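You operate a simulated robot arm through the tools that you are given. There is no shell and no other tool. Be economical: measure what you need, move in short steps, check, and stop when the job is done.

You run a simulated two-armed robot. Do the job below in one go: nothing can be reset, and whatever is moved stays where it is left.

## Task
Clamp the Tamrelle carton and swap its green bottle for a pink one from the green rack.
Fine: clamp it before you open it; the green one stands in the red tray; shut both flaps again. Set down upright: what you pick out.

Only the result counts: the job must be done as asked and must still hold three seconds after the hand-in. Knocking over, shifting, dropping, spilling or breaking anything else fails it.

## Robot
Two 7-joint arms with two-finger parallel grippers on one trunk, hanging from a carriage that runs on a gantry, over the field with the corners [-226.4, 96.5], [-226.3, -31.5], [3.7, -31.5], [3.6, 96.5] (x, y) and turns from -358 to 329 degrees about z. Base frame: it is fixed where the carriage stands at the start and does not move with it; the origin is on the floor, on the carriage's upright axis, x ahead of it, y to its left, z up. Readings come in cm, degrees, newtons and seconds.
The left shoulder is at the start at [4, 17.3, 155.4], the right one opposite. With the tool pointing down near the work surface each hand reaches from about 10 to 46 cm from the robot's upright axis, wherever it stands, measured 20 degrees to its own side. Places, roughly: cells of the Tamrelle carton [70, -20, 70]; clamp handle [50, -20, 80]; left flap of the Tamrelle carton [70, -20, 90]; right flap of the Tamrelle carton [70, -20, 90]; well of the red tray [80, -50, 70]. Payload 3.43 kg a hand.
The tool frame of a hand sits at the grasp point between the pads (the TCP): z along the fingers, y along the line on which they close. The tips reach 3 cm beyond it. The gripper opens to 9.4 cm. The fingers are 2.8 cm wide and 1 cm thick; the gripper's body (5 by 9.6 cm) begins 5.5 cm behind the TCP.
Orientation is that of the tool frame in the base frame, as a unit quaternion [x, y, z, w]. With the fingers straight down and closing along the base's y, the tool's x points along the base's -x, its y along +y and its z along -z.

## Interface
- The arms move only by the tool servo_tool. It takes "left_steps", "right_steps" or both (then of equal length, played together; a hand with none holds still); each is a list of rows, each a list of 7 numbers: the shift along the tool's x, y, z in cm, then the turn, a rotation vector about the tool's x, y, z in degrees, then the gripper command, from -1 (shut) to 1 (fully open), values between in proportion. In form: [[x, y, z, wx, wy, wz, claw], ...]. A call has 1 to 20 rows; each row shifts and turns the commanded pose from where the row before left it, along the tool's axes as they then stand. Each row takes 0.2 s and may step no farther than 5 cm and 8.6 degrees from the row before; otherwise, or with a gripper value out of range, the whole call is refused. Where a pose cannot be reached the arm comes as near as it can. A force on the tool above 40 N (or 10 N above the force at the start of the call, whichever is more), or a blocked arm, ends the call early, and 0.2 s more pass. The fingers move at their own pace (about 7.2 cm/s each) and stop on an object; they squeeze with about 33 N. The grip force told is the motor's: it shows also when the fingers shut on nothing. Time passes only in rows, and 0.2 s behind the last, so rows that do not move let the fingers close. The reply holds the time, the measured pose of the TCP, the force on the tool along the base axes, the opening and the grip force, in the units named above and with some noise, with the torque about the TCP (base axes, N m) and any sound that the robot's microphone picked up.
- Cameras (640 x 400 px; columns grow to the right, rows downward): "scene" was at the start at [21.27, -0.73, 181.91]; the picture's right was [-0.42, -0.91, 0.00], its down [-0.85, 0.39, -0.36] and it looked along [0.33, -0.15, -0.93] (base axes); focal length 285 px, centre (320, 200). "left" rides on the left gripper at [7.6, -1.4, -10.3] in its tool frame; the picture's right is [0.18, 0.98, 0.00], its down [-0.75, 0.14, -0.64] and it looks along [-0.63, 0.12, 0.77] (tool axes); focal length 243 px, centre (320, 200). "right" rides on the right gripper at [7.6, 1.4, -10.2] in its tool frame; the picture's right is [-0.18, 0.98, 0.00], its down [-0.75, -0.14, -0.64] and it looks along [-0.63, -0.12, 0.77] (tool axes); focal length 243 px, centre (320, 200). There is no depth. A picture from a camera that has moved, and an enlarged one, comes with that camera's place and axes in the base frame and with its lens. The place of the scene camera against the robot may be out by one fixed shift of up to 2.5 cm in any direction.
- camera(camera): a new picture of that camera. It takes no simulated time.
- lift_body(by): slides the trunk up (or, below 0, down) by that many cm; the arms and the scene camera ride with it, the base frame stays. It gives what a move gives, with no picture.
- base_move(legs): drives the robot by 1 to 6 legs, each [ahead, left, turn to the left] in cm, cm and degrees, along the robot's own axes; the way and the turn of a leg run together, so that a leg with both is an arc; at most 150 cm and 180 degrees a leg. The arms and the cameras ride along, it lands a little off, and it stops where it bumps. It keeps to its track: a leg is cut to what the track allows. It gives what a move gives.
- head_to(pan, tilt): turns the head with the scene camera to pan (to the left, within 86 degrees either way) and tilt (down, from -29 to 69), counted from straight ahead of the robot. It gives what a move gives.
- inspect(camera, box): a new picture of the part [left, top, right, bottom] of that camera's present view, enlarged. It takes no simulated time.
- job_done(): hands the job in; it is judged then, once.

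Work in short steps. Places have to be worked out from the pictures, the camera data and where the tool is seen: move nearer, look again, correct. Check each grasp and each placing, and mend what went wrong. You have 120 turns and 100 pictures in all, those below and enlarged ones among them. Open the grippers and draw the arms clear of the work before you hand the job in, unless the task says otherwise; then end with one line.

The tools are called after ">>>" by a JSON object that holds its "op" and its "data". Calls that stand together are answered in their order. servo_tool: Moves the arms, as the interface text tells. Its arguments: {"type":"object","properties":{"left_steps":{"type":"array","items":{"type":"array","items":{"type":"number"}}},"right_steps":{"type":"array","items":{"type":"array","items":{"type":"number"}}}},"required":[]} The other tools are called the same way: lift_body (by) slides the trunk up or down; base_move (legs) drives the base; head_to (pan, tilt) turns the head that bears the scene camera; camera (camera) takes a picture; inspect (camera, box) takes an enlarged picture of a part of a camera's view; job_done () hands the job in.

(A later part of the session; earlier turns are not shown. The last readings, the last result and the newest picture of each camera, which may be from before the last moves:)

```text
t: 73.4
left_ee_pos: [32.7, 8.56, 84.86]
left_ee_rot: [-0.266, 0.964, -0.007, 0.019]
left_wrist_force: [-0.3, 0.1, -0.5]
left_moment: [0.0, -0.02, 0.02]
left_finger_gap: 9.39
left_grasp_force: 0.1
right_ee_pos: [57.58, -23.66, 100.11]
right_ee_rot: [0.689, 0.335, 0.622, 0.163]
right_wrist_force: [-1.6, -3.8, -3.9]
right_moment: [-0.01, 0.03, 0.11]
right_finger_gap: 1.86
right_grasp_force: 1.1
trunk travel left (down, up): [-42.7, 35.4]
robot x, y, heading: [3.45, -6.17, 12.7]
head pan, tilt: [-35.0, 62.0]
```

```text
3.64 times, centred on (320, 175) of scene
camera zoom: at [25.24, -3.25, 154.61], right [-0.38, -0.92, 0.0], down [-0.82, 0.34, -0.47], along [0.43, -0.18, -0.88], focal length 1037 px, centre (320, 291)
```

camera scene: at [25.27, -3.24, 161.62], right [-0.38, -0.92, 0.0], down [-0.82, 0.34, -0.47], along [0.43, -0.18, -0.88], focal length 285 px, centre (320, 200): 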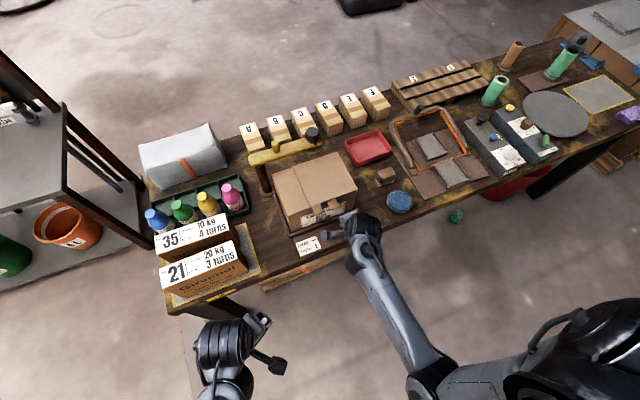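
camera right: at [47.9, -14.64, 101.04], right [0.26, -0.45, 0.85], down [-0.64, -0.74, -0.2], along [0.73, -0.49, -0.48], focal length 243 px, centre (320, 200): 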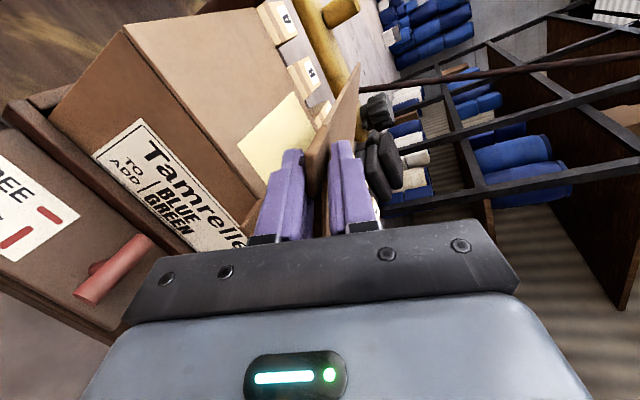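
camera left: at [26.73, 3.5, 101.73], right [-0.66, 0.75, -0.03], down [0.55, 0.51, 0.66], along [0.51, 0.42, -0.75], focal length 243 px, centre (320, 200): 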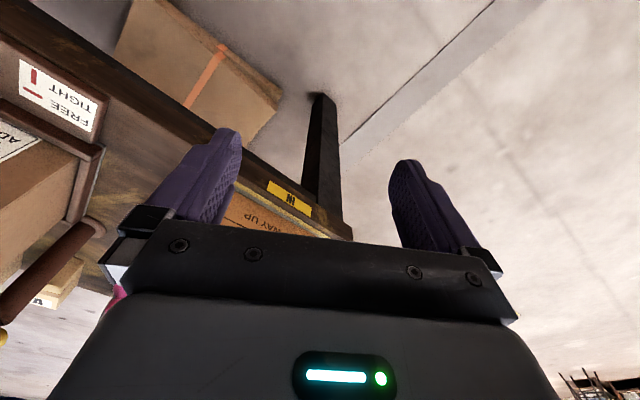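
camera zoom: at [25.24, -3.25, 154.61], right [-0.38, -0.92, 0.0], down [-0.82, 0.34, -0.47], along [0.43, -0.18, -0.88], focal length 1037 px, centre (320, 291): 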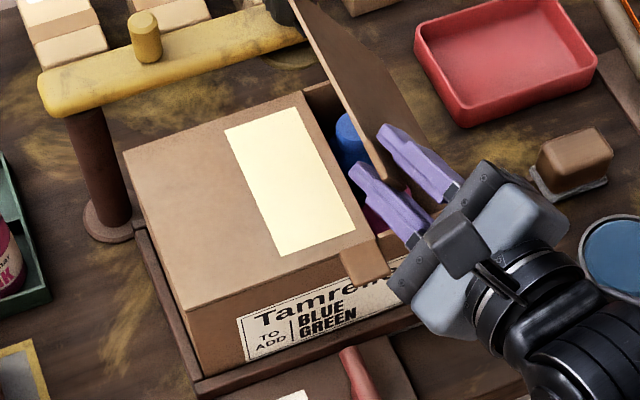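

Around 60° now; blue and other bottles appear inside. Continue over the top.

>>> {"op": "servo_tool", "data": {"right_steps": [[-0.25, 1.15, -0.3, 0, 1.16, 4.35, -0.62], [-0.25, 1.15, -0.3, 0, 1.16, 4.35, -0.62], [-0.25, 1.15, -0.3, 0, 1.16, 4.35, -0.62], [-0.25, 1.15, -0.3, 0, 1.16, 4.35, -0.62], [-0.25, 1.15, -0.3, 0, 1.16, 4.35, -0.62], [-0.25, 1.15, -0.3, 0, 1.16, 4.35, -0.62], [-0.25, 1.15, -0.3, 0, 1.16, 4.35, -0.62], [-0.25, 1.15, -0.3, 0, 1.16, 4.35, -0.62], [0, 0, 0, 0, 0, 0, -0.62]]}}

>>> {"op": "inspect", "data": {"camera": "scene", "box": [240, 110, 420, 240]}}

```text
t: 75.0
left_ee_pos: [32.7, 8.73, 84.77]
left_ee_rot: [-0.266, 0.964, -0.006, 0.019]
left_wrist_force: [0.7, -0.2, -0.2]
left_moment: [0.0, 0.02, 0.0]
left_finger_gap: 9.41
left_grasp_force: 0.0
right_ee_pos: [58.47, -33.94, 101.77]
right_ee_rot: [0.699, 0.211, 0.683, 0.032]
right_wrist_force: [-4.7, 4.2, 0.4]
right_moment: [0.42, 0.24, -1.05]
right_finger_gap: 2.39
right_grasp_force: 32.7
right hand out of reach, approached as far as the arm can: row 6, 7
trunk travel left (down, up): [-42.7, 35.4]
robot x, y, heading: [3.77, -6.22, 12.5]
head pan, tilt: [-35.0, 62.0]
stopped in row 7 (right hand): the arm was blocked; the commanded pose is now the measured one
```

```text
3.08 times, centred on (330, 175) of scene
camera zoom: at [25.23, -3.17, 154.62], right [-0.38, -0.92, 0.0], down [-0.82, 0.34, -0.47], along [0.43, -0.18, -0.88], focal length 877 px, centre (289, 277)
```

zoom: 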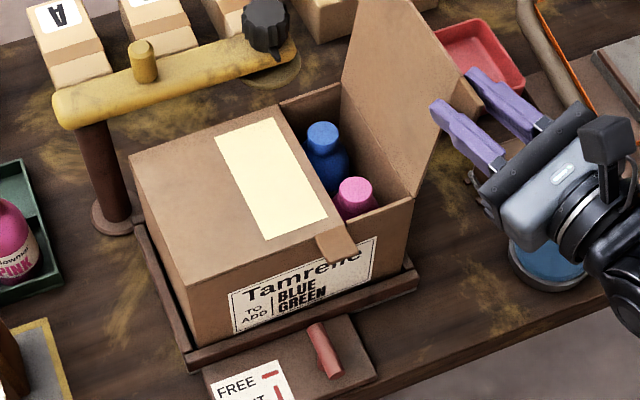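

The right flap is open past vertical. I open the jaws a bit and withdraw straight back.

>>> {"op": "servo_tool", "data": {"right_steps": [[0, 0, 0, 0, 0, 0, -0.3], [0, 0, 0, 0, 0, 0, -0.3], [0, 0, -2, 0, 0, 0, -0.3], [0, 0, -2.5, 0, 0, 0, -0.3], [0, 0, -2.5, 0, 0, 0, -0.3], [0, 0, 0, 0, 0, 0, -0.3]]}}

>>> {"op": "inspect", "data": {"camera": "scene", "box": [240, 110, 420, 240]}}

```text
t: 76.1
left_ee_pos: [32.81, 8.72, 84.7]
left_ee_rot: [-0.267, 0.964, -0.007, 0.02]
left_wrist_force: [0.1, 0.4, 0.0]
left_moment: [0.02, 0.0, 0.01]
left_finger_gap: 9.43
left_grasp_force: 0.1
right_ee_pos: [54.85, -39.77, 103.38]
right_ee_rot: [0.692, 0.252, 0.67, 0.091]
right_wrist_force: [0.0, -0.1, -0.1]
right_moment: [-0.01, 0.02, -0.01]
right_finger_gap: 3.29
right_grasp_force: 0.1
right hand out of reach, approached as far as the arm can: row 4, 5
trunk travel left (down, up): [-42.7, 35.4]
robot x, y, heading: [3.49, -6.08, 12.8]
head pan, tilt: [-35.0, 62.0]
stopped in row 5 (right hand): the arm was blocked; the commanded pose is now the measured one
```

```text
3.08 times, centred on (330, 175) of scene
camera zoom: at [25.27, -3.25, 154.62], right [-0.38, -0.92, 0.0], down [-0.82, 0.34, -0.47], along [0.43, -0.18, -0.88], focal length 877 px, centre (289, 277)
```

zoom: 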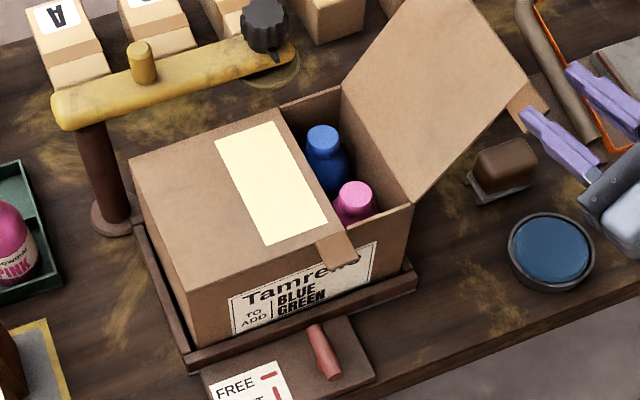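

The flap now rests open at ~140°. I withdraw toward the robot while rolling the hand back.

>>> {"op": "servo_tool", "data": {"right_steps": [[0.05, -0.45, -1.95, 0.15, -1.36, -5.84, -0.3], [0.05, -0.45, -1.95, 0.15, -1.36, -5.84, -0.3], [0.05, -0.45, -1.95, 0.15, -1.36, -5.84, -0.3], [0, 0, 0, 0.15, -1.36, -5.84, -0.3], [0, 0, 0, 0.15, -1.36, -5.84, -0.3], [0, 0, 0, 0, 0, 0, -0.3]]}}

>>> {"op": "inspect", "data": {"camera": "scene", "box": [240, 110, 480, 260]}}

```text
t: 77.5
left_ee_pos: [32.88, 8.63, 84.75]
left_ee_rot: [-0.266, 0.964, -0.006, 0.02]
left_wrist_force: [-1.6, 0.0, -0.5]
left_moment: [-0.01, 0.03, -0.04]
left_finger_gap: 9.39
left_grasp_force: 0.1
right_ee_pos: [48.88, -39.74, 103.35]
right_ee_rot: [0.645, 0.417, 0.582, 0.266]
right_wrist_force: [-0.7, -0.1, -0.9]
right_moment: [0.04, 0.02, 0.02]
right_finger_gap: 3.3
right_grasp_force: 0.0
trunk travel left (down, up): [-42.7, 35.4]
robot x, y, heading: [3.28, -5.84, 12.6]
head pan, tilt: [-35.0, 62.0]
```

```text
2.67 times, centred on (360, 185) of scene
camera zoom: at [25.3, -3.25, 154.62], right [-0.38, -0.92, 0.0], down [-0.82, 0.34, -0.47], along [0.43, -0.18, -0.88], focal length 760 px, centre (213, 240)
```

zoom: 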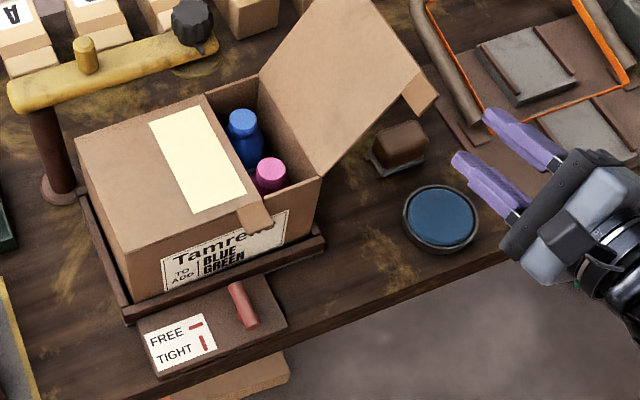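

Flap stays. Roll back to the jaws-vertical pose and go to a standoff in front of tab 2.

>>> {"op": "servo_tool", "data": {"right_steps": [[0, 0, 0, 0.55, -2.3, -7.65, -0.3], [0, 0, 0, 0.55, -2.3, -7.65, -0.3], [0, 0, 0, 0.55, -2.3, -7.65, -0.3], [0, 0, 0, 0.55, -2.3, -7.65, -0.3], [3.22, -2.44, 1.1, 0, 0, 0, -0.3], [3.22, -2.44, 1.1, 0, 0, 0, -0.3], [3.22, -2.44, 1.1, 0, 0, 0, -0.3], [3.22, -2.44, 1.1, 0, 0, 0, -0.3], [3.22, -2.44, 1.1, 0, 0, 0, -0.3], [0, 0, 0, 0, 0, 0, -0.3]]}}

>>> {"op": "inspect", "data": {"camera": "right", "box": [220, 30, 420, 180]}}

```text
t: 78.8
left_ee_pos: [32.71, 8.56, 84.7]
left_ee_rot: [-0.266, 0.964, -0.007, 0.019]
left_wrist_force: [-0.3, 0.1, -0.1]
left_moment: [-0.04, -0.03, -0.01]
left_finger_gap: 9.4
left_grasp_force: 0.2
right_ee_pos: [51.13, -36.44, 101.98]
right_ee_rot: [0.503, 0.592, 0.417, 0.472]
right_wrist_force: [-1.1, -0.2, 0.0]
right_moment: [0.0, 0.0, -0.01]
right_finger_gap: 3.3
right_grasp_force: 0.1
trunk travel left (down, up): [-42.7, 35.4]
robot x, y, heading: [3.57, -6.01, 12.6]
head pan, tilt: [-35.0, 62.0]
stopped in row 6 (right hand): the arm was blocked; the commanded pose is now the measured one
```

```text
2.67 times, centred on (320, 105) of right
camera zoom: at [41.17, -28.96, 104.37], right [0.21, -0.04, 0.98], down [-0.62, -0.78, 0.1], along [0.76, -0.63, -0.19], focal length 647 px, centre (320, 453)
```

zoom: 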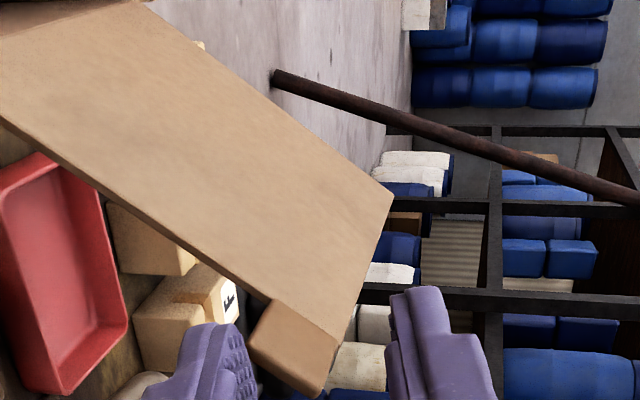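

>>> {"op": "servo_tool", "data": {"right_steps": [[1.5, -0.5, 0, 0, 0, 0, -0.3], [2.4, -1.4, 0.4, 0, 0, 0, -0.3], [2.4, -1.4, 0.4, 0, 0, 0, -0.3], [2.5, -1.5, 0.4, 0, 0, 0, -0.3], [2.5, -1.5, 0.5, 0, 0, 0, -0.3], [2.5, -1.5, 0.5, 0, 0, 0, -0.3], [0, 0, 0, 0, 0, 0, -0.3]]}}

>>> {"op": "inspect", "data": {"camera": "right", "box": [220, 30, 420, 180]}}

```text
t: 79.7
left_ee_pos: [32.88, 8.57, 84.74]
left_ee_rot: [-0.266, 0.964, -0.007, 0.02]
left_wrist_force: [0.1, -0.9, -1.2]
left_moment: [-0.03, -0.01, 0.0]
left_finger_gap: 9.38
left_grasp_force: 0.1
right_ee_pos: [52.79, -32.52, 100.32]
right_ee_rot: [0.438, 0.624, 0.4, 0.509]
right_wrist_force: [0.4, -0.4, -0.2]
right_moment: [-0.01, 0.01, -0.04]
right_finger_gap: 3.27
right_grasp_force: 0.1
trunk travel left (down, up): [-42.7, 35.4]
robot x, y, heading: [3.27, -5.74, 12.3]
head pan, tilt: [-35.0, 62.0]
stopped in row 4 (right hand): the arm was blocked; the commanded pose is now the measured one
```

```text
2.67 times, centred on (320, 105) of right
camera zoom: at [42.26, -25.41, 101.09], right [0.15, 0.12, 0.98], down [-0.58, -0.79, 0.18], along [0.8, -0.6, -0.05], focal length 647 px, centre (320, 453)
```

zoom: 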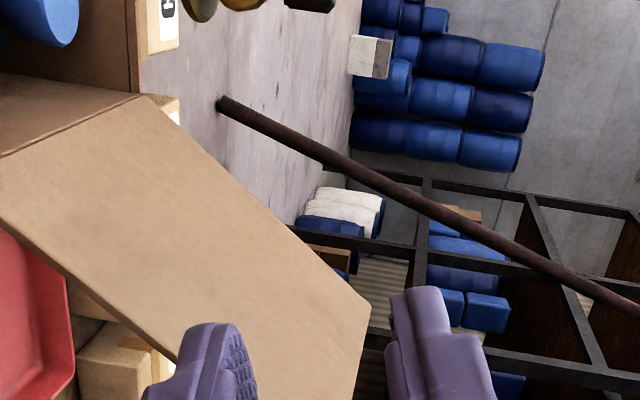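

The arm resists around this posture; I move slowly back toward the earlier comfortable place [46,-22,91].

>>> {"op": "servo_tool", "data": {"right_steps": [[0.6, -0.3, -0.6, 0, 0, 0, -0.3], [1.2, -0.5, -0.5, 0, 0, 0, -0.3], [1.2, -0.5, -0.5, 0, 0, 0, -0.3], [1.2, -0.5, -0.5, 0, 0, 0, -0.3], [1.2, -0.5, -0.5, 0, 0, 0, -0.3], [1.2, -0.5, -0.5, 0, 0, 0, -0.3], [1.2, -0.5, -0.5, 0, 0, 0, -0.3], [1.2, -0.5, -0.5, 0, 0, 0, -0.3], [1.2, -0.5, -0.5, 0, 0, 0, -0.3], [1.2, -0.5, -0.5, 0, 0, 0, -0.3]]}}

```text
t: 81.1
left_ee_pos: [32.72, 8.6, 84.84]
left_ee_rot: [-0.266, 0.964, -0.008, 0.02]
left_wrist_force: [0.7, -0.1, -1.0]
left_moment: [-0.03, 0.05, -0.01]
left_finger_gap: 9.4
left_grasp_force: 0.2
right_ee_pos: [50.32, -28.12, 98.21]
right_ee_rot: [0.373, 0.648, 0.394, 0.535]
right_wrist_force: [-0.2, -0.2, -0.2]
right_moment: [0.01, 0.03, 0.02]
right_finger_gap: 3.3
right_grasp_force: 0.0
trunk travel left (down, up): [-42.7, 35.4]
robot x, y, heading: [3.68, -6.15, 12.6]
head pan, tilt: [-35.0, 62.0]
stopped in row 6 (right hand): the arm was blocked; the commanded pose is now the measured one
```

Position follows but roll is at a limit in this branch. I rotate back to the natural hand-down pose and will re-enter the forward-pointing pose as before.

>>> {"op": "servo_tool", "data": {"right_steps": [[0, 0, 0, 5.25, 3.92, -4.24, -0.3], [0, 0, 0, 5.25, 3.92, -4.24, -0.3], [0, 0, 0, 5.25, 3.92, -4.24, -0.3], [0, 0, 0, 5.25, 3.92, -4.24, -0.3], [0, 0, 0, 5.25, 3.92, -4.24, -0.3], [0, 0, 0, 5.25, 3.92, -4.24, -0.3], [0, 0, 0, 5.25, 3.92, -4.24, -0.3], [0, 0, 0, 5.25, 3.92, -4.24, -0.3], [0, 0, 0, 5.25, 3.92, -4.24, -0.3], [0, 0, 0, 5.25, 3.92, -4.24, -0.3], [0, 0, 0, 0, 0, 0, -0.3]]}}

```text
t: 83.5
left_ee_pos: [32.78, 8.55, 84.79]
left_ee_rot: [-0.267, 0.964, -0.006, 0.019]
left_wrist_force: [-0.1, 1.0, -0.8]
left_moment: [0.0, -0.01, 0.01]
left_finger_gap: 9.38
left_grasp_force: 0.1
right_ee_pos: [52.81, -31.85, 94.48]
right_ee_rot: [0.185, 0.959, 0.004, 0.213]
right_wrist_force: [-0.3, -0.1, 0.0]
right_moment: [0.02, 0.01, 0.03]
right_finger_gap: 3.3
right_grasp_force: 0.1
right hand out of reach, approached as far as the arm can: row 6, 7, 8, 9, 10
trunk travel left (down, up): [-42.7, 35.4]
robot x, y, heading: [3.56, -5.97, 12.5]
head pan, tilt: [-35.0, 62.0]
```

>>> {"op": "servo_tool", "data": {"right_steps": [[2, 1.2, 0.1, 0, 0, 0, -0.3], [3, 1.7, 0.1, 0, 0, 0, -0.3], [3, 1.7, 0.1, 0, 0, 0, -0.3], [3, 1.8, 0.1, 0, 0, 0, -0.3], [0, 0, 0, 0, 0, 0, -0.3]]}}

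>>> {"op": "servo_tool", "data": {"right_steps": [[0, 0, 0, -4.25, -2.47, 6, -0.3], [0, 0, 0, -4.25, -2.47, 6, -0.3], [0, 0, 0, -4.25, -2.47, 6, -0.3], [0, 0, 0, -4.25, -2.47, 6, -0.3], [0, 0, 0, -4.25, -2.47, 6, -0.3], [0, 0, 0, -4.25, -2.47, 6, -0.3], [0, 0, 0, -4.25, -2.47, 6, -0.3], [0, 0, 0, -4.25, -2.47, 6, -0.3], [0, 0, 0, -4.25, -2.47, 6, -0.3], [0, 0, 0, -4.25, -2.47, 6, -0.3], [0, 0, 0, -4.25, -2.47, 6, -0.3], [0, 0, 0, 0, 0, 0, -0.3]]}}

```text
t: 84.7
left_ee_pos: [32.91, 8.53, 84.81]
left_ee_rot: [-0.267, 0.963, -0.007, 0.021]
left_wrist_force: [-0.5, -0.1, 0.0]
left_moment: [-0.01, 0.02, -0.02]
left_finger_gap: 9.38
left_grasp_force: 0.2
right_ee_pos: [48.71, -26.1, 85.98]
right_ee_rot: [0.185, 0.959, 0.005, 0.216]
right_wrist_force: [0.6, -0.9, 0.0]
right_moment: [0.02, 0.05, -0.01]
right_finger_gap: 3.3
right_grasp_force: 0.1
right hand out of reach, approached as far as the arm can: row 1, 2, 3, 4
trunk travel left (down, up): [-42.7, 35.4]
robot x, y, heading: [3.67, -5.66, 12.5]
head pan, tilt: [-35.0, 62.0]
```

```text
t: 87.3
left_ee_pos: [32.92, 8.52, 84.7]
left_ee_rot: [-0.266, 0.964, -0.007, 0.021]
left_wrist_force: [-0.4, -0.7, -0.6]
left_moment: [-0.01, -0.01, -0.01]
left_finger_gap: 9.39
left_grasp_force: 0.0
right_ee_pos: [48.72, -26.25, 85.98]
right_ee_rot: [0.56, 0.56, 0.43, 0.433]
right_wrist_force: [0.1, -0.7, -0.5]
right_moment: [0.03, -0.02, 0.03]
right_finger_gap: 3.3
right_grasp_force: 0.0
trunk travel left (down, up): [-42.7, 35.4]
robot x, y, heading: [3.56, -6.25, 12.4]
head pan, tilt: [-35.0, 62.0]
```

Back in the good pose. Move in front of tab 2 and look.

>>> {"op": "servo_tool", "data": {"right_steps": [[1.5, 1.6, 1.4, 0, 0, 0, -0.3], [1.4, 1.5, 1.4, 0, 0, 0, -0.3], [0, 0, 0, 0, 0, 0, -0.3]]}}

>>> {"op": "inspect", "data": {"camera": "right", "box": [220, 50, 420, 200]}}

```text
t: 88.1
left_ee_pos: [32.8, 8.62, 84.77]
left_ee_rot: [-0.266, 0.964, -0.007, 0.02]
left_wrist_force: [0.1, 0.2, -0.4]
left_moment: [0.01, 0.0, 0.0]
left_finger_gap: 9.4
left_grasp_force: 0.0
right_ee_pos: [52.23, -23.32, 88.05]
right_ee_rot: [0.56, 0.561, 0.43, 0.433]
right_wrist_force: [0.6, 0.2, -0.1]
right_moment: [0.03, 0.0, -0.03]
right_finger_gap: 3.31
right_grasp_force: 0.2
trunk travel left (down, up): [-42.7, 35.4]
robot x, y, heading: [3.36, -5.82, 12.7]
head pan, tilt: [-35.0, 62.0]
```

```text
2.67 times, centred on (320, 125) of right
camera zoom: at [42.71, -15.79, 92.04], right [0.25, -0.18, 0.95], down [-0.66, -0.75, 0.03], along [0.71, -0.63, -0.31], focal length 647 px, centre (320, 400)
```

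zoom: 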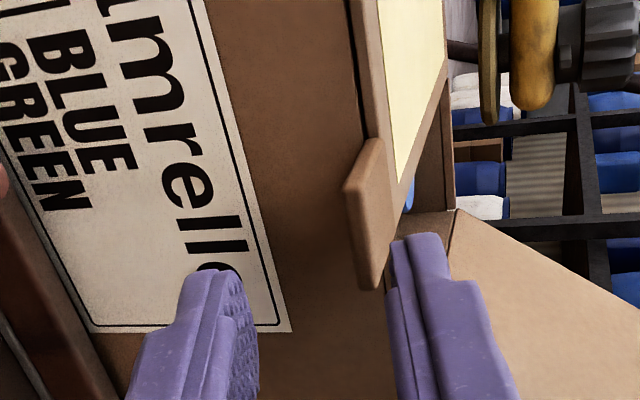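

Tab 2 centre ≈[58.8,-23.3,87.7], in line. Advance and close loosely around it.

>>> {"op": "servo_tool", "data": {"right_steps": [[0, 0.68, 1.6, 0, 0, 0, -0.3], [0, 0.67, 1.6, 0, 0, 0, -0.3], [0, 0, 1.6, 0, 0, 0, -0.3], [0, 0, 0, 0, 0, 0, -0.6], [0, 0, 0, 0, 0, 0, -0.7]]}}

>>> {"op": "inspect", "data": {"camera": "right", "box": [220, 50, 420, 200]}}

```text
t: 89.3
left_ee_pos: [32.8, 8.59, 84.8]
left_ee_rot: [-0.266, 0.964, -0.007, 0.02]
left_wrist_force: [-0.2, 0.4, 0.2]
left_moment: [0.01, 0.0, 0.01]
left_finger_gap: 9.4
left_grasp_force: 0.0
right_ee_pos: [57.3, -23.28, 88.11]
right_ee_rot: [0.56, 0.56, 0.43, 0.433]
right_wrist_force: [1.6, 0.1, 0.8]
right_moment: [-0.31, -0.87, 0.29]
right_finger_gap: 1.5
right_grasp_force: 32.4
trunk travel left (down, up): [-42.7, 35.4]
robot x, y, heading: [3.21, -5.87, 12.8]
head pan, tilt: [-35.0, 62.0]
```

```text
2.67 times, centred on (320, 125) of right
camera zoom: at [47.77, -15.7, 92.17], right [0.25, -0.18, 0.95], down [-0.66, -0.75, 0.03], along [0.71, -0.63, -0.31], focal length 647 px, centre (320, 400)
```

zoom: 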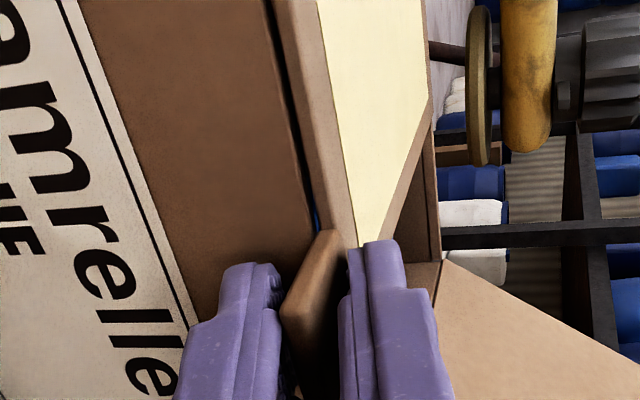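

Gripped around tab 2. I lift the left flap along its arc (hinge at y≈−9.6), rolling the other way.

>>> {"op": "servo_tool", "data": {"right_steps": [[0, 1.16, -0.31, 0, -0.97, -3.62, -0.6], [0.03, 1.16, -0.31, 0, -0.97, -3.62, -0.6], [0.05, 1.16, -0.31, 0, -0.97, -3.62, -0.6], [0.08, 1.16, -0.31, 0, -0.97, -3.62, -0.6], [0.1, 1.16, -0.31, 0, -0.97, -3.62, -0.6], [0.13, 1.16, -0.31, 0, -0.97, -3.62, -0.6], [0, 0, 0, 0, 0, 0, -0.6]]}}

>>> {"op": "inspect", "data": {"camera": "scene", "box": [230, 100, 410, 230]}}

```text
t: 90.9
left_ee_pos: [32.84, 8.6, 84.79]
left_ee_rot: [-0.266, 0.964, -0.006, 0.02]
left_wrist_force: [-0.6, -0.3, -0.2]
left_moment: [0.03, -0.01, 0.01]
left_finger_gap: 9.38
left_grasp_force: 0.0
right_ee_pos: [57.33, -21.71, 95.25]
right_ee_rot: [0.465, 0.633, 0.312, 0.534]
right_wrist_force: [-0.3, -0.3, -0.7]
right_moment: [-0.01, 0.02, 0.04]
right_finger_gap: 1.98
right_grasp_force: 0.4
trunk travel left (down, up): [-42.7, 35.4]
robot x, y, heading: [3.61, -5.97, 12.4]
head pan, tilt: [-35.0, 62.0]
```

```text
3.08 times, centred on (320, 165) of scene
camera zoom: at [25.3, -3.28, 154.62], right [-0.38, -0.92, 0.0], down [-0.82, 0.34, -0.47], along [0.43, -0.18, -0.88], focal length 877 px, centre (320, 308)
```

zoom: 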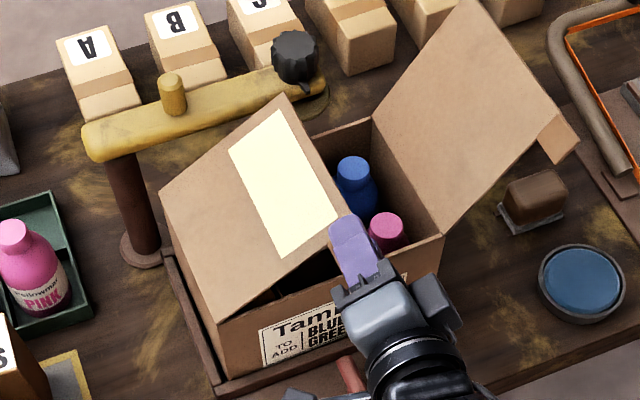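

Rising well. Continue.

>>> {"op": "servo_tool", "data": {"right_steps": [[0.15, 1.16, -0.31, 0, -1.16, -4.35, -0.6], [0.18, 1.16, -0.31, 0, -1.16, -4.35, -0.6], [0.2, 1.16, -0.31, 0, -1.16, -4.35, -0.6], [0.2, 1.16, -0.31, 0, -1.16, -4.35, -0.6], [0.2, 1.16, -0.31, 0, -1.16, -4.35, -0.6], [0.2, 1.16, -0.31, 0, -1.16, -4.35, -0.6], [0.2, 1.16, -0.31, 0, -1.16, -4.35, -0.6], [0, 0, 0, 0, 0, 0, -0.6]]}}

>>> {"op": "inspect", "data": {"camera": "scene", "box": [230, 100, 410, 230]}}

```text
t: 92.7
left_ee_pos: [32.82, 8.63, 84.88]
left_ee_rot: [-0.266, 0.964, -0.007, 0.019]
left_wrist_force: [0.7, -0.3, -0.3]
left_moment: [0.02, 0.01, -0.01]
left_finger_gap: 9.39
left_grasp_force: 0.0
right_ee_pos: [57.28, -15.8, 101.09]
right_ee_rot: [0.305, 0.695, 0.127, 0.639]
right_wrist_force: [-0.6, -1.0, -0.5]
right_moment: [-0.04, -0.02, 0.05]
right_finger_gap: 1.98
right_grasp_force: 0.8
trunk travel left (down, up): [-42.7, 35.4]
robot x, y, heading: [3.9, -5.91, 12.4]
head pan, tilt: [-35.0, 62.0]
```

```text
3.08 times, centred on (320, 165) of scene
camera zoom: at [25.29, -3.28, 154.62], right [-0.38, -0.92, 0.0], down [-0.82, 0.34, -0.47], along [0.43, -0.18, -0.88], focal length 877 px, centre (320, 308)
```

zoom: 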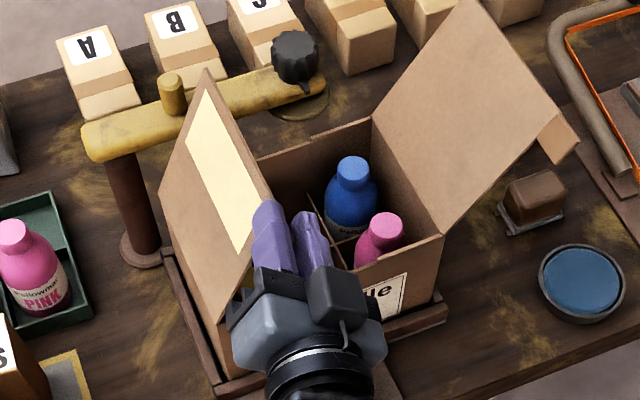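

>>> {"op": "servo_tool", "data": {"right_steps": [[0.2, 1.2, -0.31, 0, -1.16, -4.35, -0.6], [0.2, 1.2, -0.31, 0, -1.16, -4.35, -0.6], [0.2, 1.2, -0.31, 0, -1.16, -4.35, -0.6], [0.2, 1.2, -0.31, 0, -1.16, -4.35, -0.6], [0.2, 1.2, -0.31, 0, -1.16, -4.35, -0.6], [0.2, 1.2, -0.31, 0, -1.16, -4.35, -0.6], [0.2, 1.2, -0.31, 0, -1.16, -4.35, -0.6], [0.2, 1.2, -0.31, 0, -1.16, -4.35, -0.6], [0.2, 1.2, -0.31, 0, -1.16, -4.35, -0.6], [0, 0, 0, 0, 0, 0, -0.6]]}}

>>> {"op": "inspect", "data": {"camera": "scene", "box": [230, 100, 410, 230]}}

```text
t: 94.5
left_ee_pos: [32.76, 8.6, 84.73]
left_ee_rot: [-0.266, 0.964, -0.007, 0.02]
left_wrist_force: [0.0, 1.0, 0.3]
left_moment: [-0.02, 0.01, 0.0]
left_finger_gap: 9.42
left_grasp_force: 0.1
right_ee_pos: [57.46, -9.05, 100.66]
right_ee_rot: [0.038, 0.687, -0.138, 0.713]
right_wrist_force: [-1.1, 0.8, 0.7]
right_moment: [0.03, 0.03, 0.07]
right_finger_gap: 1.98
right_grasp_force: 0.9
trunk travel left (down, up): [-42.7, 35.4]
robot x, y, heading: [3.44, -5.52, 12.8]
head pan, tilt: [-35.0, 62.0]
stopped in row 9 (right hand): the arm was blocked; the commanded pose is now the measured one
```

```text
3.08 times, centred on (320, 165) of scene
camera zoom: at [25.3, -3.27, 154.62], right [-0.38, -0.92, 0.0], down [-0.82, 0.34, -0.47], along [0.43, -0.18, -0.88], focal length 877 px, centre (320, 308)
```

zoom: 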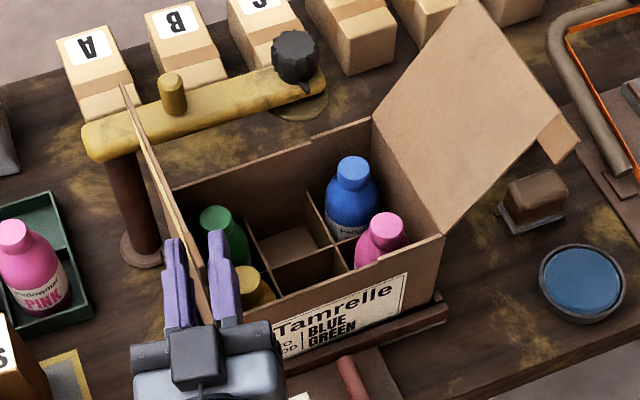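

Both columns are visible: green is in the far-left cell, yellow near-left. The left flap is vertical; I push it a bit further left past vertical, then withdraw.

>>> {"op": "servo_tool", "data": {"right_steps": [[0.05, 1.2, -0.4, 0, 0, 0, -0.6], [0.05, 1.2, -0.4, 0, 0, 0, -0.6], [0.1, 1.2, -0.4, 0, 0, 0, -0.6], [0.15, 1.2, -0.4, 0, 0, 0, -0.6], [0.2, 1.2, -0.4, 0, 0, 0, -0.5], [0.2, 1.2, -0.4, 0, 0, 0, -0.5], [0, 0, 0, 0, 0, 0, -0.4]]}}

>>> {"op": "inspect", "data": {"camera": "scene", "box": [230, 100, 410, 230]}}

```text
t: 95.7
left_ee_pos: [32.81, 8.66, 84.76]
left_ee_rot: [-0.266, 0.964, -0.007, 0.02]
left_wrist_force: [0.9, -0.9, 0.4]
left_moment: [0.02, -0.01, -0.02]
left_finger_gap: 9.39
left_grasp_force: 0.1
right_ee_pos: [57.32, -6.98, 96.61]
right_ee_rot: [-0.02, 0.667, -0.183, 0.722]
right_wrist_force: [-0.1, -0.6, 0.4]
right_moment: [0.0, -0.01, 0.02]
right_finger_gap: 2.33
right_grasp_force: 0.0
trunk travel left (down, up): [-42.7, 35.4]
robot x, y, heading: [3.49, -6.06, 12.4]
head pan, tilt: [-35.0, 62.0]
stopped in row 5 (right hand): the arm was blocked; the commanded pose is now the measured one
```

```text
3.08 times, centred on (320, 165) of scene
camera zoom: at [25.3, -3.28, 154.62], right [-0.38, -0.92, 0.0], down [-0.82, 0.34, -0.47], along [0.43, -0.18, -0.88], focal length 877 px, centre (320, 308)
```

zoom: 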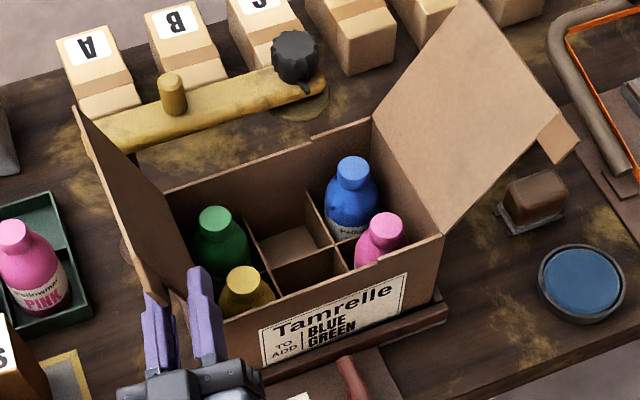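

The flap stands open at ~110°. I open, withdraw straight back and swing the hand to a forward-leaning (30°) grasp pose.

>>> {"op": "servo_tool", "data": {"right_steps": [[-0.1, -0.5, -2, 0, 0, 0, -0.3], [-0.12, -0.64, -2.6, 0, 0, 0, -0.3], [-0.12, -0.64, -2.6, 0, 0, 0, -0.3], [-0.12, -0.64, -2.6, 0, 0, 0, -0.3], [0, 0, 0, -0.24, 7.43, 1.97, -0.2], [0, 0, 0, -0.24, 7.43, 1.97, 0], [0, 0, 0, -0.24, 7.43, 1.97, 0], [0, 0, 0, -0.24, 7.43, 1.97, 0], [0, 0, 0, -0.24, 7.43, 1.97, 0], [0, 0, 0, -0.24, 7.43, 1.97, 0], [0, 0, 0, -0.24, 7.43, 1.97, 0], [0, 0, 0, -0.24, 7.43, 1.97, 0], [0, 0, 0, -0.24, 7.43, 1.97, 0], [0, 0, 0, 0, 0, 0, 0]]}}

>>> {"op": "lift_body", "data": {"by": 10}}

```text
t: 96.3
left_ee_pos: [32.61, 8.72, 84.74]
left_ee_rot: [-0.26, 0.965, -0.005, 0.017]
left_wrist_force: [0.3, 0.8, 0.0]
left_moment: [-0.02, 0.01, 0.03]
left_finger_gap: 9.4
left_grasp_force: 0.1
right_ee_pos: [53.37, -7.71, 96.77]
right_ee_rot: [-0.021, 0.663, -0.189, 0.724]
right_wrist_force: [0.0, -0.4, -0.8]
right_moment: [-0.01, 0.02, -0.01]
right_finger_gap: 3.29
right_grasp_force: 0.1
trunk travel left (down, up): [-42.7, 35.4]
robot x, y, heading: [3.33, -6.1, 12.5]
head pan, tilt: [-35.0, 62.0]
stopped in row 3 (left hand): the force on the tool passed its limit at 49 N (the readings are from after the stop); the commanded pose is now the measured one
```

```text
t: 97.6
left_ee_pos: [32.7, 8.67, 94.78]
left_ee_rot: [-0.26, 0.965, -0.004, 0.018]
left_wrist_force: [-0.9, 1.1, 1.9]
left_moment: [-0.22, -0.06, -0.21]
left_finger_gap: 9.37
left_grasp_force: 0.1
right_ee_pos: [53.47, -7.69, 106.8]
right_ee_rot: [-0.02, 0.663, -0.19, 0.724]
right_wrist_force: [0.1, -1.0, 0.8]
right_moment: [0.02, 0.01, -0.02]
right_finger_gap: 3.27
right_grasp_force: 0.0
trunk travel left (down, up): [-52.7, 25.4]
robot x, y, heading: [3.32, -6.09, 12.2]
head pan, tilt: [-35.0, 62.0]
```

The right arm touched the parked left hand. I move the left hand away to the left first, then swing the right hand.

>>> {"op": "servo_tool", "data": {"left_steps": [[-0.4, 1.8, 0, 0, 0, 0, 1], [-0.9, 3.4, 0, 0, 0, 0, 1], [-0.9, 3.4, 0, 0, 0, 0, 1], [-0.9, 3.4, 0, 0, 0, 0, 1], [-0.6, 2.5, 0, 0, 0, 0, 1], [0, 0, 0, 0, 0, 0, 1]]}}

>>> {"op": "servo_tool", "data": {"right_steps": [[0, 0, 0, -0.24, 7.43, 1.97, -0.2], [0, 0, 0, -0.24, 7.43, 1.97, 0], [0, 0, 0, -0.24, 7.43, 1.97, 0], [0, 0, 0, -0.24, 7.43, 1.97, 0], [0, 0, 0, -0.24, 7.43, 1.97, 0], [0, 0, 0, -0.24, 7.43, 1.97, 0], [0, 0, 0, -0.24, 7.43, 1.97, 0], [0, 0, 0, -0.24, 7.43, 1.97, 0], [0, 0, 0, -0.24, 7.43, 1.97, 0], [0, 0, 0, 0, 0, 0, 0]]}}

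```text
t: 99.0
left_ee_pos: [28.68, 23.16, 94.59]
left_ee_rot: [-0.261, 0.965, -0.004, 0.018]
left_wrist_force: [1.2, 0.6, -0.3]
left_moment: [0.01, 0.02, 0.01]
left_finger_gap: 9.39
left_grasp_force: 0.0
right_ee_pos: [53.48, -7.59, 106.75]
right_ee_rot: [-0.021, 0.663, -0.189, 0.724]
right_wrist_force: [0.0, 0.0, -0.2]
right_moment: [-0.01, -0.01, 0.03]
right_finger_gap: 3.32
right_grasp_force: 0.1
trunk travel left (down, up): [-52.7, 25.4]
robot x, y, heading: [3.1, -6.1, 12.6]
head pan, tilt: [-35.0, 62.0]
```

```text
t: 99.8
left_ee_pos: [28.62, 23.08, 94.74]
left_ee_rot: [-0.261, 0.965, -0.004, 0.018]
left_wrist_force: [-0.8, -0.2, 0.0]
left_moment: [-0.01, 0.0, 0.01]
left_finger_gap: 9.41
left_grasp_force: 0.0
right_ee_pos: [53.86, -11.64, 104.93]
right_ee_rot: [-0.031, 0.747, -0.211, 0.63]
right_wrist_force: [0.0, 0.2, -0.5]
right_moment: [0.01, -0.03, 0.01]
right_finger_gap: 4.69
right_grasp_force: 0.1
trunk travel left (down, up): [-52.7, 25.4]
robot x, y, heading: [3.81, -5.94, 12.6]
head pan, tilt: [-35.0, 62.0]
stopped in row 3 (right hand): the arm was blocked; the commanded pose is now the measured one
```

Fix the roll first, then pitch down, easing the hand down a little.

>>> {"op": "servo_tool", "data": {"right_steps": [[0, 0, 0, 0, 0, 7.3, 0], [0, 0, 0, 0, 0, 7.3, 0], [0, 0, 0, 0, 0, 7.3, 0], [0.5, 0, 0, 0, 7.5, 0, 0], [0.7, 0, 0, 0, 7.5, 0, 0], [0.7, 0, 0, 0, 7.5, 0, 0], [0.7, 0, 0, 0, 7.5, 0, 0], [0.5, 0, 0.5, 0, 7.5, 0, 0], [0.3, 0, 0.7, 0, 7.5, 0, 0], [0, 0, 0.7, 0, 7.5, 0, 0], [0, 0, 0, 0, 0, 0, 0]]}}

```text
t: 101.0
left_ee_pos: [28.76, 23.12, 94.64]
left_ee_rot: [-0.261, 0.965, -0.004, 0.017]
left_wrist_force: [0.5, 0.2, 0.3]
left_moment: [-0.01, -0.01, 0.01]
left_finger_gap: 9.38
left_grasp_force: 0.1
right_ee_pos: [54.22, -15.09, 102.76]
right_ee_rot: [0.059, 0.794, -0.12, 0.594]
right_wrist_force: [0.2, -0.3, -0.6]
right_moment: [-0.02, 0.03, -0.01]
right_finger_gap: 4.69
right_grasp_force: 0.0
trunk travel left (down, up): [-52.7, 25.4]
robot x, y, heading: [3.67, -5.57, 12.4]
head pan, tilt: [-35.0, 62.0]
stopped in row 5 (right hand): the arm was blocked; the commanded pose is now the measured one
```

>>> {"op": "servo_tool", "data": {"right_steps": [[0.8, -0.2, 0, 0.12, 7.45, 1.58, 0], [0.8, -0.2, 0, 0.12, 7.45, 1.58, 0], [0.8, -0.2, 0.2, 0.12, 7.45, 1.58, 0], [0.6, -0.2, 0.4, 0.12, 7.45, 1.58, 0], [0.4, 0, 0.6, 0.12, 7.45, 1.58, 0], [0, 0, 0.6, 0.12, 7.45, 1.58, 0], [0, 0, 0, 0, 0, 0, 0]]}}

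```text
t: 101.8
left_ee_pos: [28.66, 23.06, 94.66]
left_ee_rot: [-0.26, 0.965, -0.004, 0.018]
left_wrist_force: [0.6, -0.2, 0.6]
left_moment: [0.0, 0.0, -0.01]
left_finger_gap: 9.4
left_grasp_force: 0.1
right_ee_pos: [53.82, -20.22, 100.16]
right_ee_rot: [0.052, 0.863, -0.154, 0.479]
right_wrist_force: [-0.6, 0.3, 0.1]
right_moment: [0.0, -0.01, -0.05]
right_finger_gap: 4.7
right_grasp_force: 0.0
trunk travel left (down, up): [-52.7, 25.4]
robot x, y, heading: [3.32, -5.55, 12.6]
head pan, tilt: [-35.0, 62.0]
stopped in row 3 (right hand): the arm was blocked; the commanded pose is now the measured one
```

>>> {"op": "servo_tool", "data": {"right_steps": [[0.6, -0.6, 0.3, -0.94, 6, 2.6, 0], [0.6, -0.6, 0.6, -0.94, 6, 2.6, 0], [0.6, -0.6, 0.6, -0.94, 6, 2.6, 0], [0.6, -0.6, 0.6, -0.94, 6, 2.6, 0], [0.6, -0.6, 0.6, -0.94, 6, 2.6, 0], [0, 0, 0, 0, 0, 0, 0]]}}

```text
t: 102.7
left_ee_pos: [28.61, 23.12, 94.75]
left_ee_rot: [-0.26, 0.965, -0.004, 0.018]
left_wrist_force: [0.0, -1.0, 0.1]
left_moment: [-0.01, -0.02, -0.02]
left_finger_gap: 9.38
left_grasp_force: 0.0
right_ee_pos: [53.99, -28.1, 97.85]
right_ee_rot: [0.098, 0.919, -0.152, 0.35]
right_wrist_force: [-0.2, 0.1, -0.8]
right_moment: [0.0, -0.02, 0.03]
right_finger_gap: 4.71
right_grasp_force: 0.1
trunk travel left (down, up): [-52.7, 25.4]
robot x, y, heading: [3.72, -6.1, 12.4]
head pan, tilt: [-35.0, 62.0]
stopped in row 4 (right hand): the arm was blocked; the commanded pose is now the measured one
```

>>> {"op": "servo_tool", "data": {"right_steps": [[1.2, -0.2, -0.3, 0, 0, 0, 0], [2.2, -0.35, -0.5, -2, 3.45, 2.4, 0], [2.2, -0.35, -0.5, -2, 3.45, 2.4, 0], [2.2, -0.35, -0.5, -2, 3.45, 2.4, 0], [2.2, -0.35, -0.5, -2, 3.45, 2.4, 0], [0, 0, 0, 0, 0, 0, 0]]}}

```text
t: 104.0
left_ee_pos: [28.65, 23.09, 94.73]
left_ee_rot: [-0.26, 0.965, -0.004, 0.018]
left_wrist_force: [0.6, 0.8, 0.0]
left_moment: [-0.03, 0.02, 0.0]
left_finger_gap: 9.41
left_grasp_force: 0.1
right_ee_pos: [46.65, -32.08, 95.28]
right_ee_rot: [0.134, 0.943, -0.1, 0.288]
right_wrist_force: [0.2, 0.2, 0.6]
right_moment: [-0.04, 0.0, -0.04]
right_finger_gap: 4.66
right_grasp_force: 0.0
trunk travel left (down, up): [-52.7, 25.4]
robot x, y, heading: [3.31, -5.97, 12.4]
head pan, tilt: [-35.0, 62.0]
stopped in row 6 (right hand): the arm was blocked; the commanded pose is now the measured one
```

Now set the base to heading ~30° with the shoulder behind the green bottle's row.

>>> {"op": "base_move", "data": {"legs": [[1.1, 4.9, 0], [0, 0, 17.5]]}}

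>>> {"op": "head_to", "data": {"pan": -48, "tilt": 62}}

>>> {"op": "camera", "data": {"camera": "right"}}

>>> {"op": "camera", "data": {"camera": "scene"}}

```text
t: 105.9
left_ee_pos: [18.8, 34.28, 94.67]
left_ee_rot: [-0.404, 0.915, -0.001, 0.018]
left_wrist_force: [-0.2, 0.3, -0.2]
left_moment: [0.03, -0.03, -0.02]
left_finger_gap: 9.42
left_grasp_force: 0.1
right_ee_pos: [52.5, -12.97, 95.13]
right_ee_rot: [-0.01, 0.952, -0.055, 0.301]
right_wrist_force: [-0.3, -0.5, -0.1]
right_moment: [-0.01, 0.0, 0.0]
right_finger_gap: 4.71
right_grasp_force: 0.1
trunk travel left (down, up): [-52.7, 25.4]
robot x, y, heading: [3.71, -0.5, 29.9]
head pan, tilt: [-35.0, 62.0]
```

```text
t: 106.6
left_ee_pos: [18.75, 34.24, 94.62]
left_ee_rot: [-0.403, 0.915, -0.001, 0.019]
left_wrist_force: [-0.3, 0.2, 0.4]
left_moment: [-0.04, 0.02, 0.02]
left_finger_gap: 9.38
left_grasp_force: 0.0
right_ee_pos: [52.43, -12.95, 95.24]
right_ee_rot: [-0.011, 0.952, -0.056, 0.3]
right_wrist_force: [-0.1, 0.0, -0.4]
right_moment: [0.0, -0.02, -0.01]
right_finger_gap: 4.71
right_grasp_force: 0.1
trunk travel left (down, up): [-52.7, 25.4]
robot x, y, heading: [3.8, -1.13, 29.9]
head pan, tilt: [-48.0, 62.0]
```

```text
38 pictures are left
camera right: at [40.42, -11.06, 99.04], right [0.16, 0.99, 0.0], down [0.25, -0.04, 0.97], along [0.95, -0.16, -0.25], focal length 243 px, centre (320, 200)
```

right: 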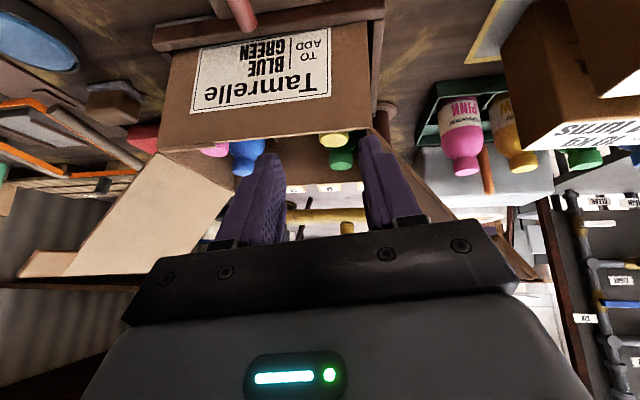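

```text
37 pictures are left
camera scene: at [23.74, 6.75, 164.62], right [-0.31, -0.95, 0.0], down [-0.84, 0.27, -0.47], along [0.45, -0.14, -0.88], focal length 285 px, centre (320, 200)
```

scene: 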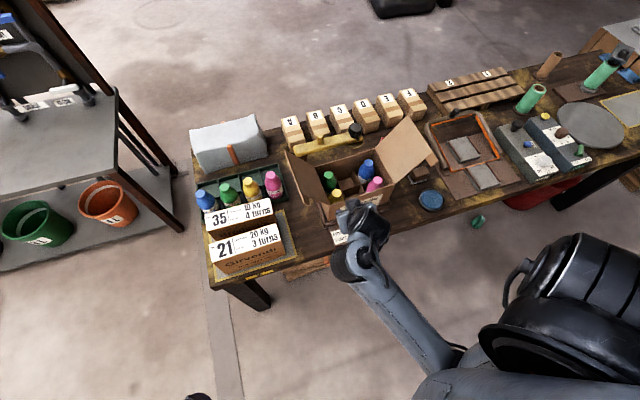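

Green cap is at ≈[72.3,-13.3], top ≈85.5. I reduce the lean to ~20° and extend over the carton at z≈95.

>>> {"op": "servo_tool", "data": {"right_steps": [[0, 0, 0, 0, 7.5, 3.2, 0], [0, 0, 0, 0, 7.5, 3.2, 0], [-3, 0, 1.1, 0, 0, 0, 0], [-4.1, 0, 1.5, 0, 0, 0, 0], [-4.1, 0, 1.5, 0, 0, 0, 0], [-4.1, 0, 1.5, 0, 0, 0, 0], [0, 0, 0, 0, 0, 0, 0]]}}

>>> {"op": "camera", "data": {"camera": "right"}}

```text
t: 107.2
left_ee_pos: [18.8, 34.38, 94.65]
left_ee_rot: [-0.404, 0.915, -0.001, 0.019]
left_wrist_force: [0.0, -0.5, -0.3]
left_moment: [-0.01, -0.03, 0.02]
left_finger_gap: 9.39
left_grasp_force: 0.0
right_ee_pos: [55.33, -20.06, 94.65]
right_ee_rot: [0.019, 0.963, -0.117, 0.241]
right_wrist_force: [0.3, -0.5, -0.2]
right_moment: [-0.03, -0.02, 0.02]
right_finger_gap: 4.7
right_grasp_force: 0.1
right hand out of reach, approached as far as the arm can: row 2
trunk travel left (down, up): [-52.7, 25.4]
robot x, y, heading: [3.77, -0.92, 30.0]
head pan, tilt: [-48.0, 62.0]
stopped in row 2 (right hand): the arm was blocked; the commanded pose is now the measured one
```

```text
36 pictures are left
camera right: at [43.97, -16.43, 99.53], right [0.25, 0.96, -0.13], down [0.36, 0.03, 0.93], along [0.9, -0.28, -0.33], focal length 243 px, centre (320, 200)
```

right: 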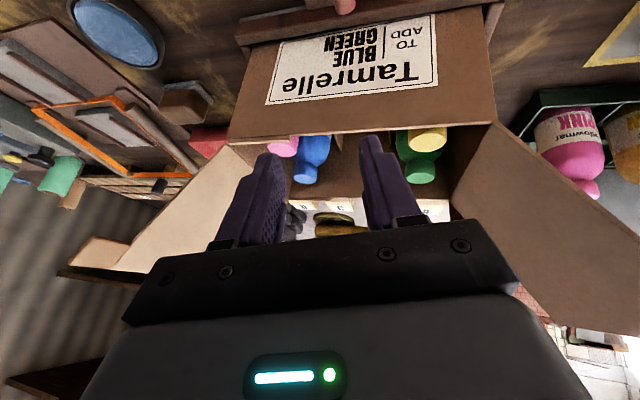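

The hand keeps being pushed off at this yaw; likely the camera/forearm limit. I turn the hand to yaw ≈−30° (lean 20°) in place.

>>> {"op": "servo_tool", "data": {"right_steps": [[0, 0, 0, -2.26, 2.31, 6.3, 0], [0, 0, 0, -2.26, 2.31, 6.3, 0], [0, 0, 0, -2.26, 2.31, 6.3, 0], [0, 0, 0, -2.26, 2.31, 6.3, 0], [0, 0, 0, -2.26, 2.31, 6.3, 0], [0, 0, 0, 0, 0, 0, 0]]}}

```text
t: 107.8
left_ee_pos: [18.9, 34.3, 94.67]
left_ee_rot: [-0.405, 0.914, -0.002, 0.018]
left_wrist_force: [-0.2, 0.3, 0.8]
left_moment: [0.02, -0.02, 0.04]
left_finger_gap: 9.37
left_grasp_force: 0.1
right_ee_pos: [57.89, -27.24, 97.21]
right_ee_rot: [0.117, 0.953, -0.119, 0.252]
right_wrist_force: [-1.1, 0.4, 0.5]
right_moment: [0.0, 0.01, 0.04]
right_finger_gap: 4.7
right_grasp_force: 0.2
right hand out of reach, approached as far as the arm can: row 3
trunk travel left (down, up): [-52.7, 25.4]
robot x, y, heading: [3.64, -1.44, 29.9]
head pan, tilt: [-48.0, 62.0]
stopped in row 3 (right hand): the arm was blocked; the commanded pose is now the measured one
```

The hand is only ~39 cm below the shoulder, and tool-down needs it lower. I bring the hand back and down relative to the shoulder.

>>> {"op": "servo_tool", "data": {"right_steps": [[1.5, 0.3, 0.2, 0, 0, 0, 0], [2.4, 0.6, 0.4, 0, 0, 0, 0], [2.4, 0.6, 0.4, 0, 0, 0, 0], [2.4, 0.6, 0.5, 0, 0, 0, 0], [2.4, 0.6, 0.5, 0, 0, 0, 0], [0, 0, 0, 0, 0, 0, 0]]}}

```text
t: 108.7
left_ee_pos: [18.87, 34.26, 94.68]
left_ee_rot: [-0.405, 0.914, -0.002, 0.019]
left_wrist_force: [0.3, 0.5, 0.2]
left_moment: [-0.05, -0.02, 0.0]
left_finger_gap: 9.41
left_grasp_force: 0.1
right_ee_pos: [57.1, -30.18, 96.95]
right_ee_rot: [0.105, 0.93, -0.175, 0.306]
right_wrist_force: [0.0, -0.4, -0.5]
right_moment: [-0.01, -0.03, 0.0]
right_finger_gap: 4.71
right_grasp_force: 0.0
trunk travel left (down, up): [-52.7, 25.4]
robot x, y, heading: [3.38, -0.9, 29.9]
head pan, tilt: [-48.0, 62.0]
stopped in row 4 (right hand): the arm was blocked; the commanded pose is now the measured one
```

It is stuck in an odd posture; I look at the whole arm.

>>> {"op": "head_to", "data": {"pan": -55, "tilt": 69}}

>>> {"op": "camera", "data": {"camera": "scene"}}

```text
t: 109.4
left_ee_pos: [19.0, 34.27, 94.6]
left_ee_rot: [-0.404, 0.915, -0.002, 0.019]
left_wrist_force: [0.4, -0.3, 0.1]
left_moment: [-0.02, -0.01, 0.01]
left_finger_gap: 9.4
left_grasp_force: 0.1
right_ee_pos: [57.26, -30.2, 97.0]
right_ee_rot: [0.104, 0.931, -0.173, 0.305]
right_wrist_force: [-0.4, -0.2, 0.1]
right_moment: [0.01, -0.01, -0.01]
right_finger_gap: 4.72
right_grasp_force: 0.1
trunk travel left (down, up): [-52.7, 25.4]
robot x, y, heading: [3.51, -1.12, 30.0]
head pan, tilt: [-55.0, 68.8]
```

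```text
35 pictures are left
camera scene: at [22.72, 6.34, 163.91], right [-0.42, -0.91, 0.0], down [-0.84, 0.39, -0.36], along [0.33, -0.15, -0.93], focal length 285 px, centre (320, 200)
```

scene: 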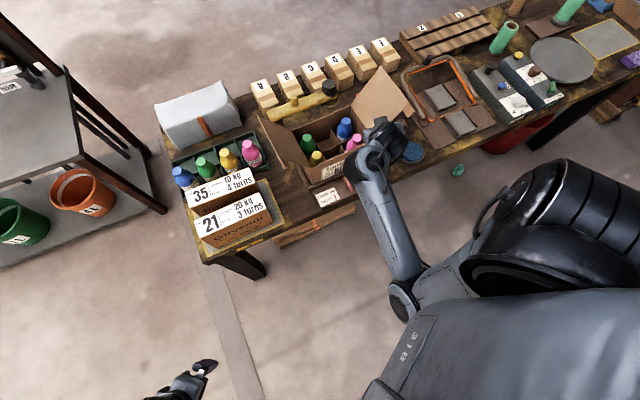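

The elbow has swung inward toward the trunk, and the hand is far to the right with the camera turned the wrong way. I yaw the hand outward (more negative) while retracting to unwind it.

>>> {"op": "servo_tool", "data": {"right_steps": [[0.6, -0.2, -0.4, 0, 0, 6, 0], [0.8, -0.4, -0.5, 0, 0, 8, 0], [0.8, -0.5, -0.5, 0, 0, 8, 0], [0.7, -0.6, -0.5, 0, 0, 8, 0], [0.6, -0.7, -0.5, 0, 0, 8, 0], [0.5, -0.8, -0.5, 0, 0, 8, 0], [0.4, -0.9, -0.5, 0, 0, 8, 0], [0, 0, 0, 0, 0, 0, 0]]}}

```text
t: 110.4
left_ee_pos: [18.92, 34.31, 94.78]
left_ee_rot: [-0.403, 0.915, -0.002, 0.019]
left_wrist_force: [0.1, -0.1, 0.2]
left_moment: [0.02, 0.0, 0.0]
left_finger_gap: 9.4
left_grasp_force: 0.1
right_ee_pos: [57.05, -34.73, 101.39]
right_ee_rot: [0.309, 0.854, -0.133, 0.397]
right_wrist_force: [0.1, -0.6, 0.4]
right_moment: [-0.01, 0.01, 0.03]
right_finger_gap: 4.68
right_grasp_force: 0.0
trunk travel left (down, up): [-52.7, 25.4]
robot x, y, heading: [3.98, -0.97, 29.9]
head pan, tilt: [-55.0, 68.8]
stopped in row 5 (right hand): the arm was blocked; the commanded pose is now the measured one
```

Try going straight down and slightly back, so the hand gets lower below the shoulder.

>>> {"op": "servo_tool", "data": {"right_steps": [[0.8, -0.2, 0.3, 0, 0, 0, 0], [1.6, -0.45, 0.68, 0, 0, 0, 0], [1.6, -0.45, 0.68, 0, 0, 0, 0], [1.6, -0.45, 0.68, 0, 0, 0, 0], [1.6, -0.45, 0.68, 0, 0, 0, 0], [1.6, -0.45, 0.68, 0, 0, 0, 0], [0, 0, 0, 0, 0, 0, 0]]}}

```text
t: 112.2
left_ee_pos: [18.81, 34.31, 94.74]
left_ee_rot: [-0.404, 0.914, -0.001, 0.019]
left_wrist_force: [0.2, -0.2, 0.4]
left_moment: [-0.05, 0.02, -0.01]
left_finger_gap: 9.4
left_grasp_force: 0.0
right_ee_pos: [56.86, -37.31, 96.39]
right_ee_rot: [0.282, 0.837, -0.152, 0.444]
right_wrist_force: [-4.8, 7.2, 1.8]
right_moment: [0.08, 0.1, 0.28]
right_finger_gap: 4.84
right_grasp_force: 1.4
trunk travel left (down, up): [-52.7, 25.4]
robot x, y, heading: [3.28, -0.92, 29.9]
head pan, tilt: [-55.0, 68.8]
stopped in row 7 (right hand): the arm was blocked; the commanded pose is now the measured one
```

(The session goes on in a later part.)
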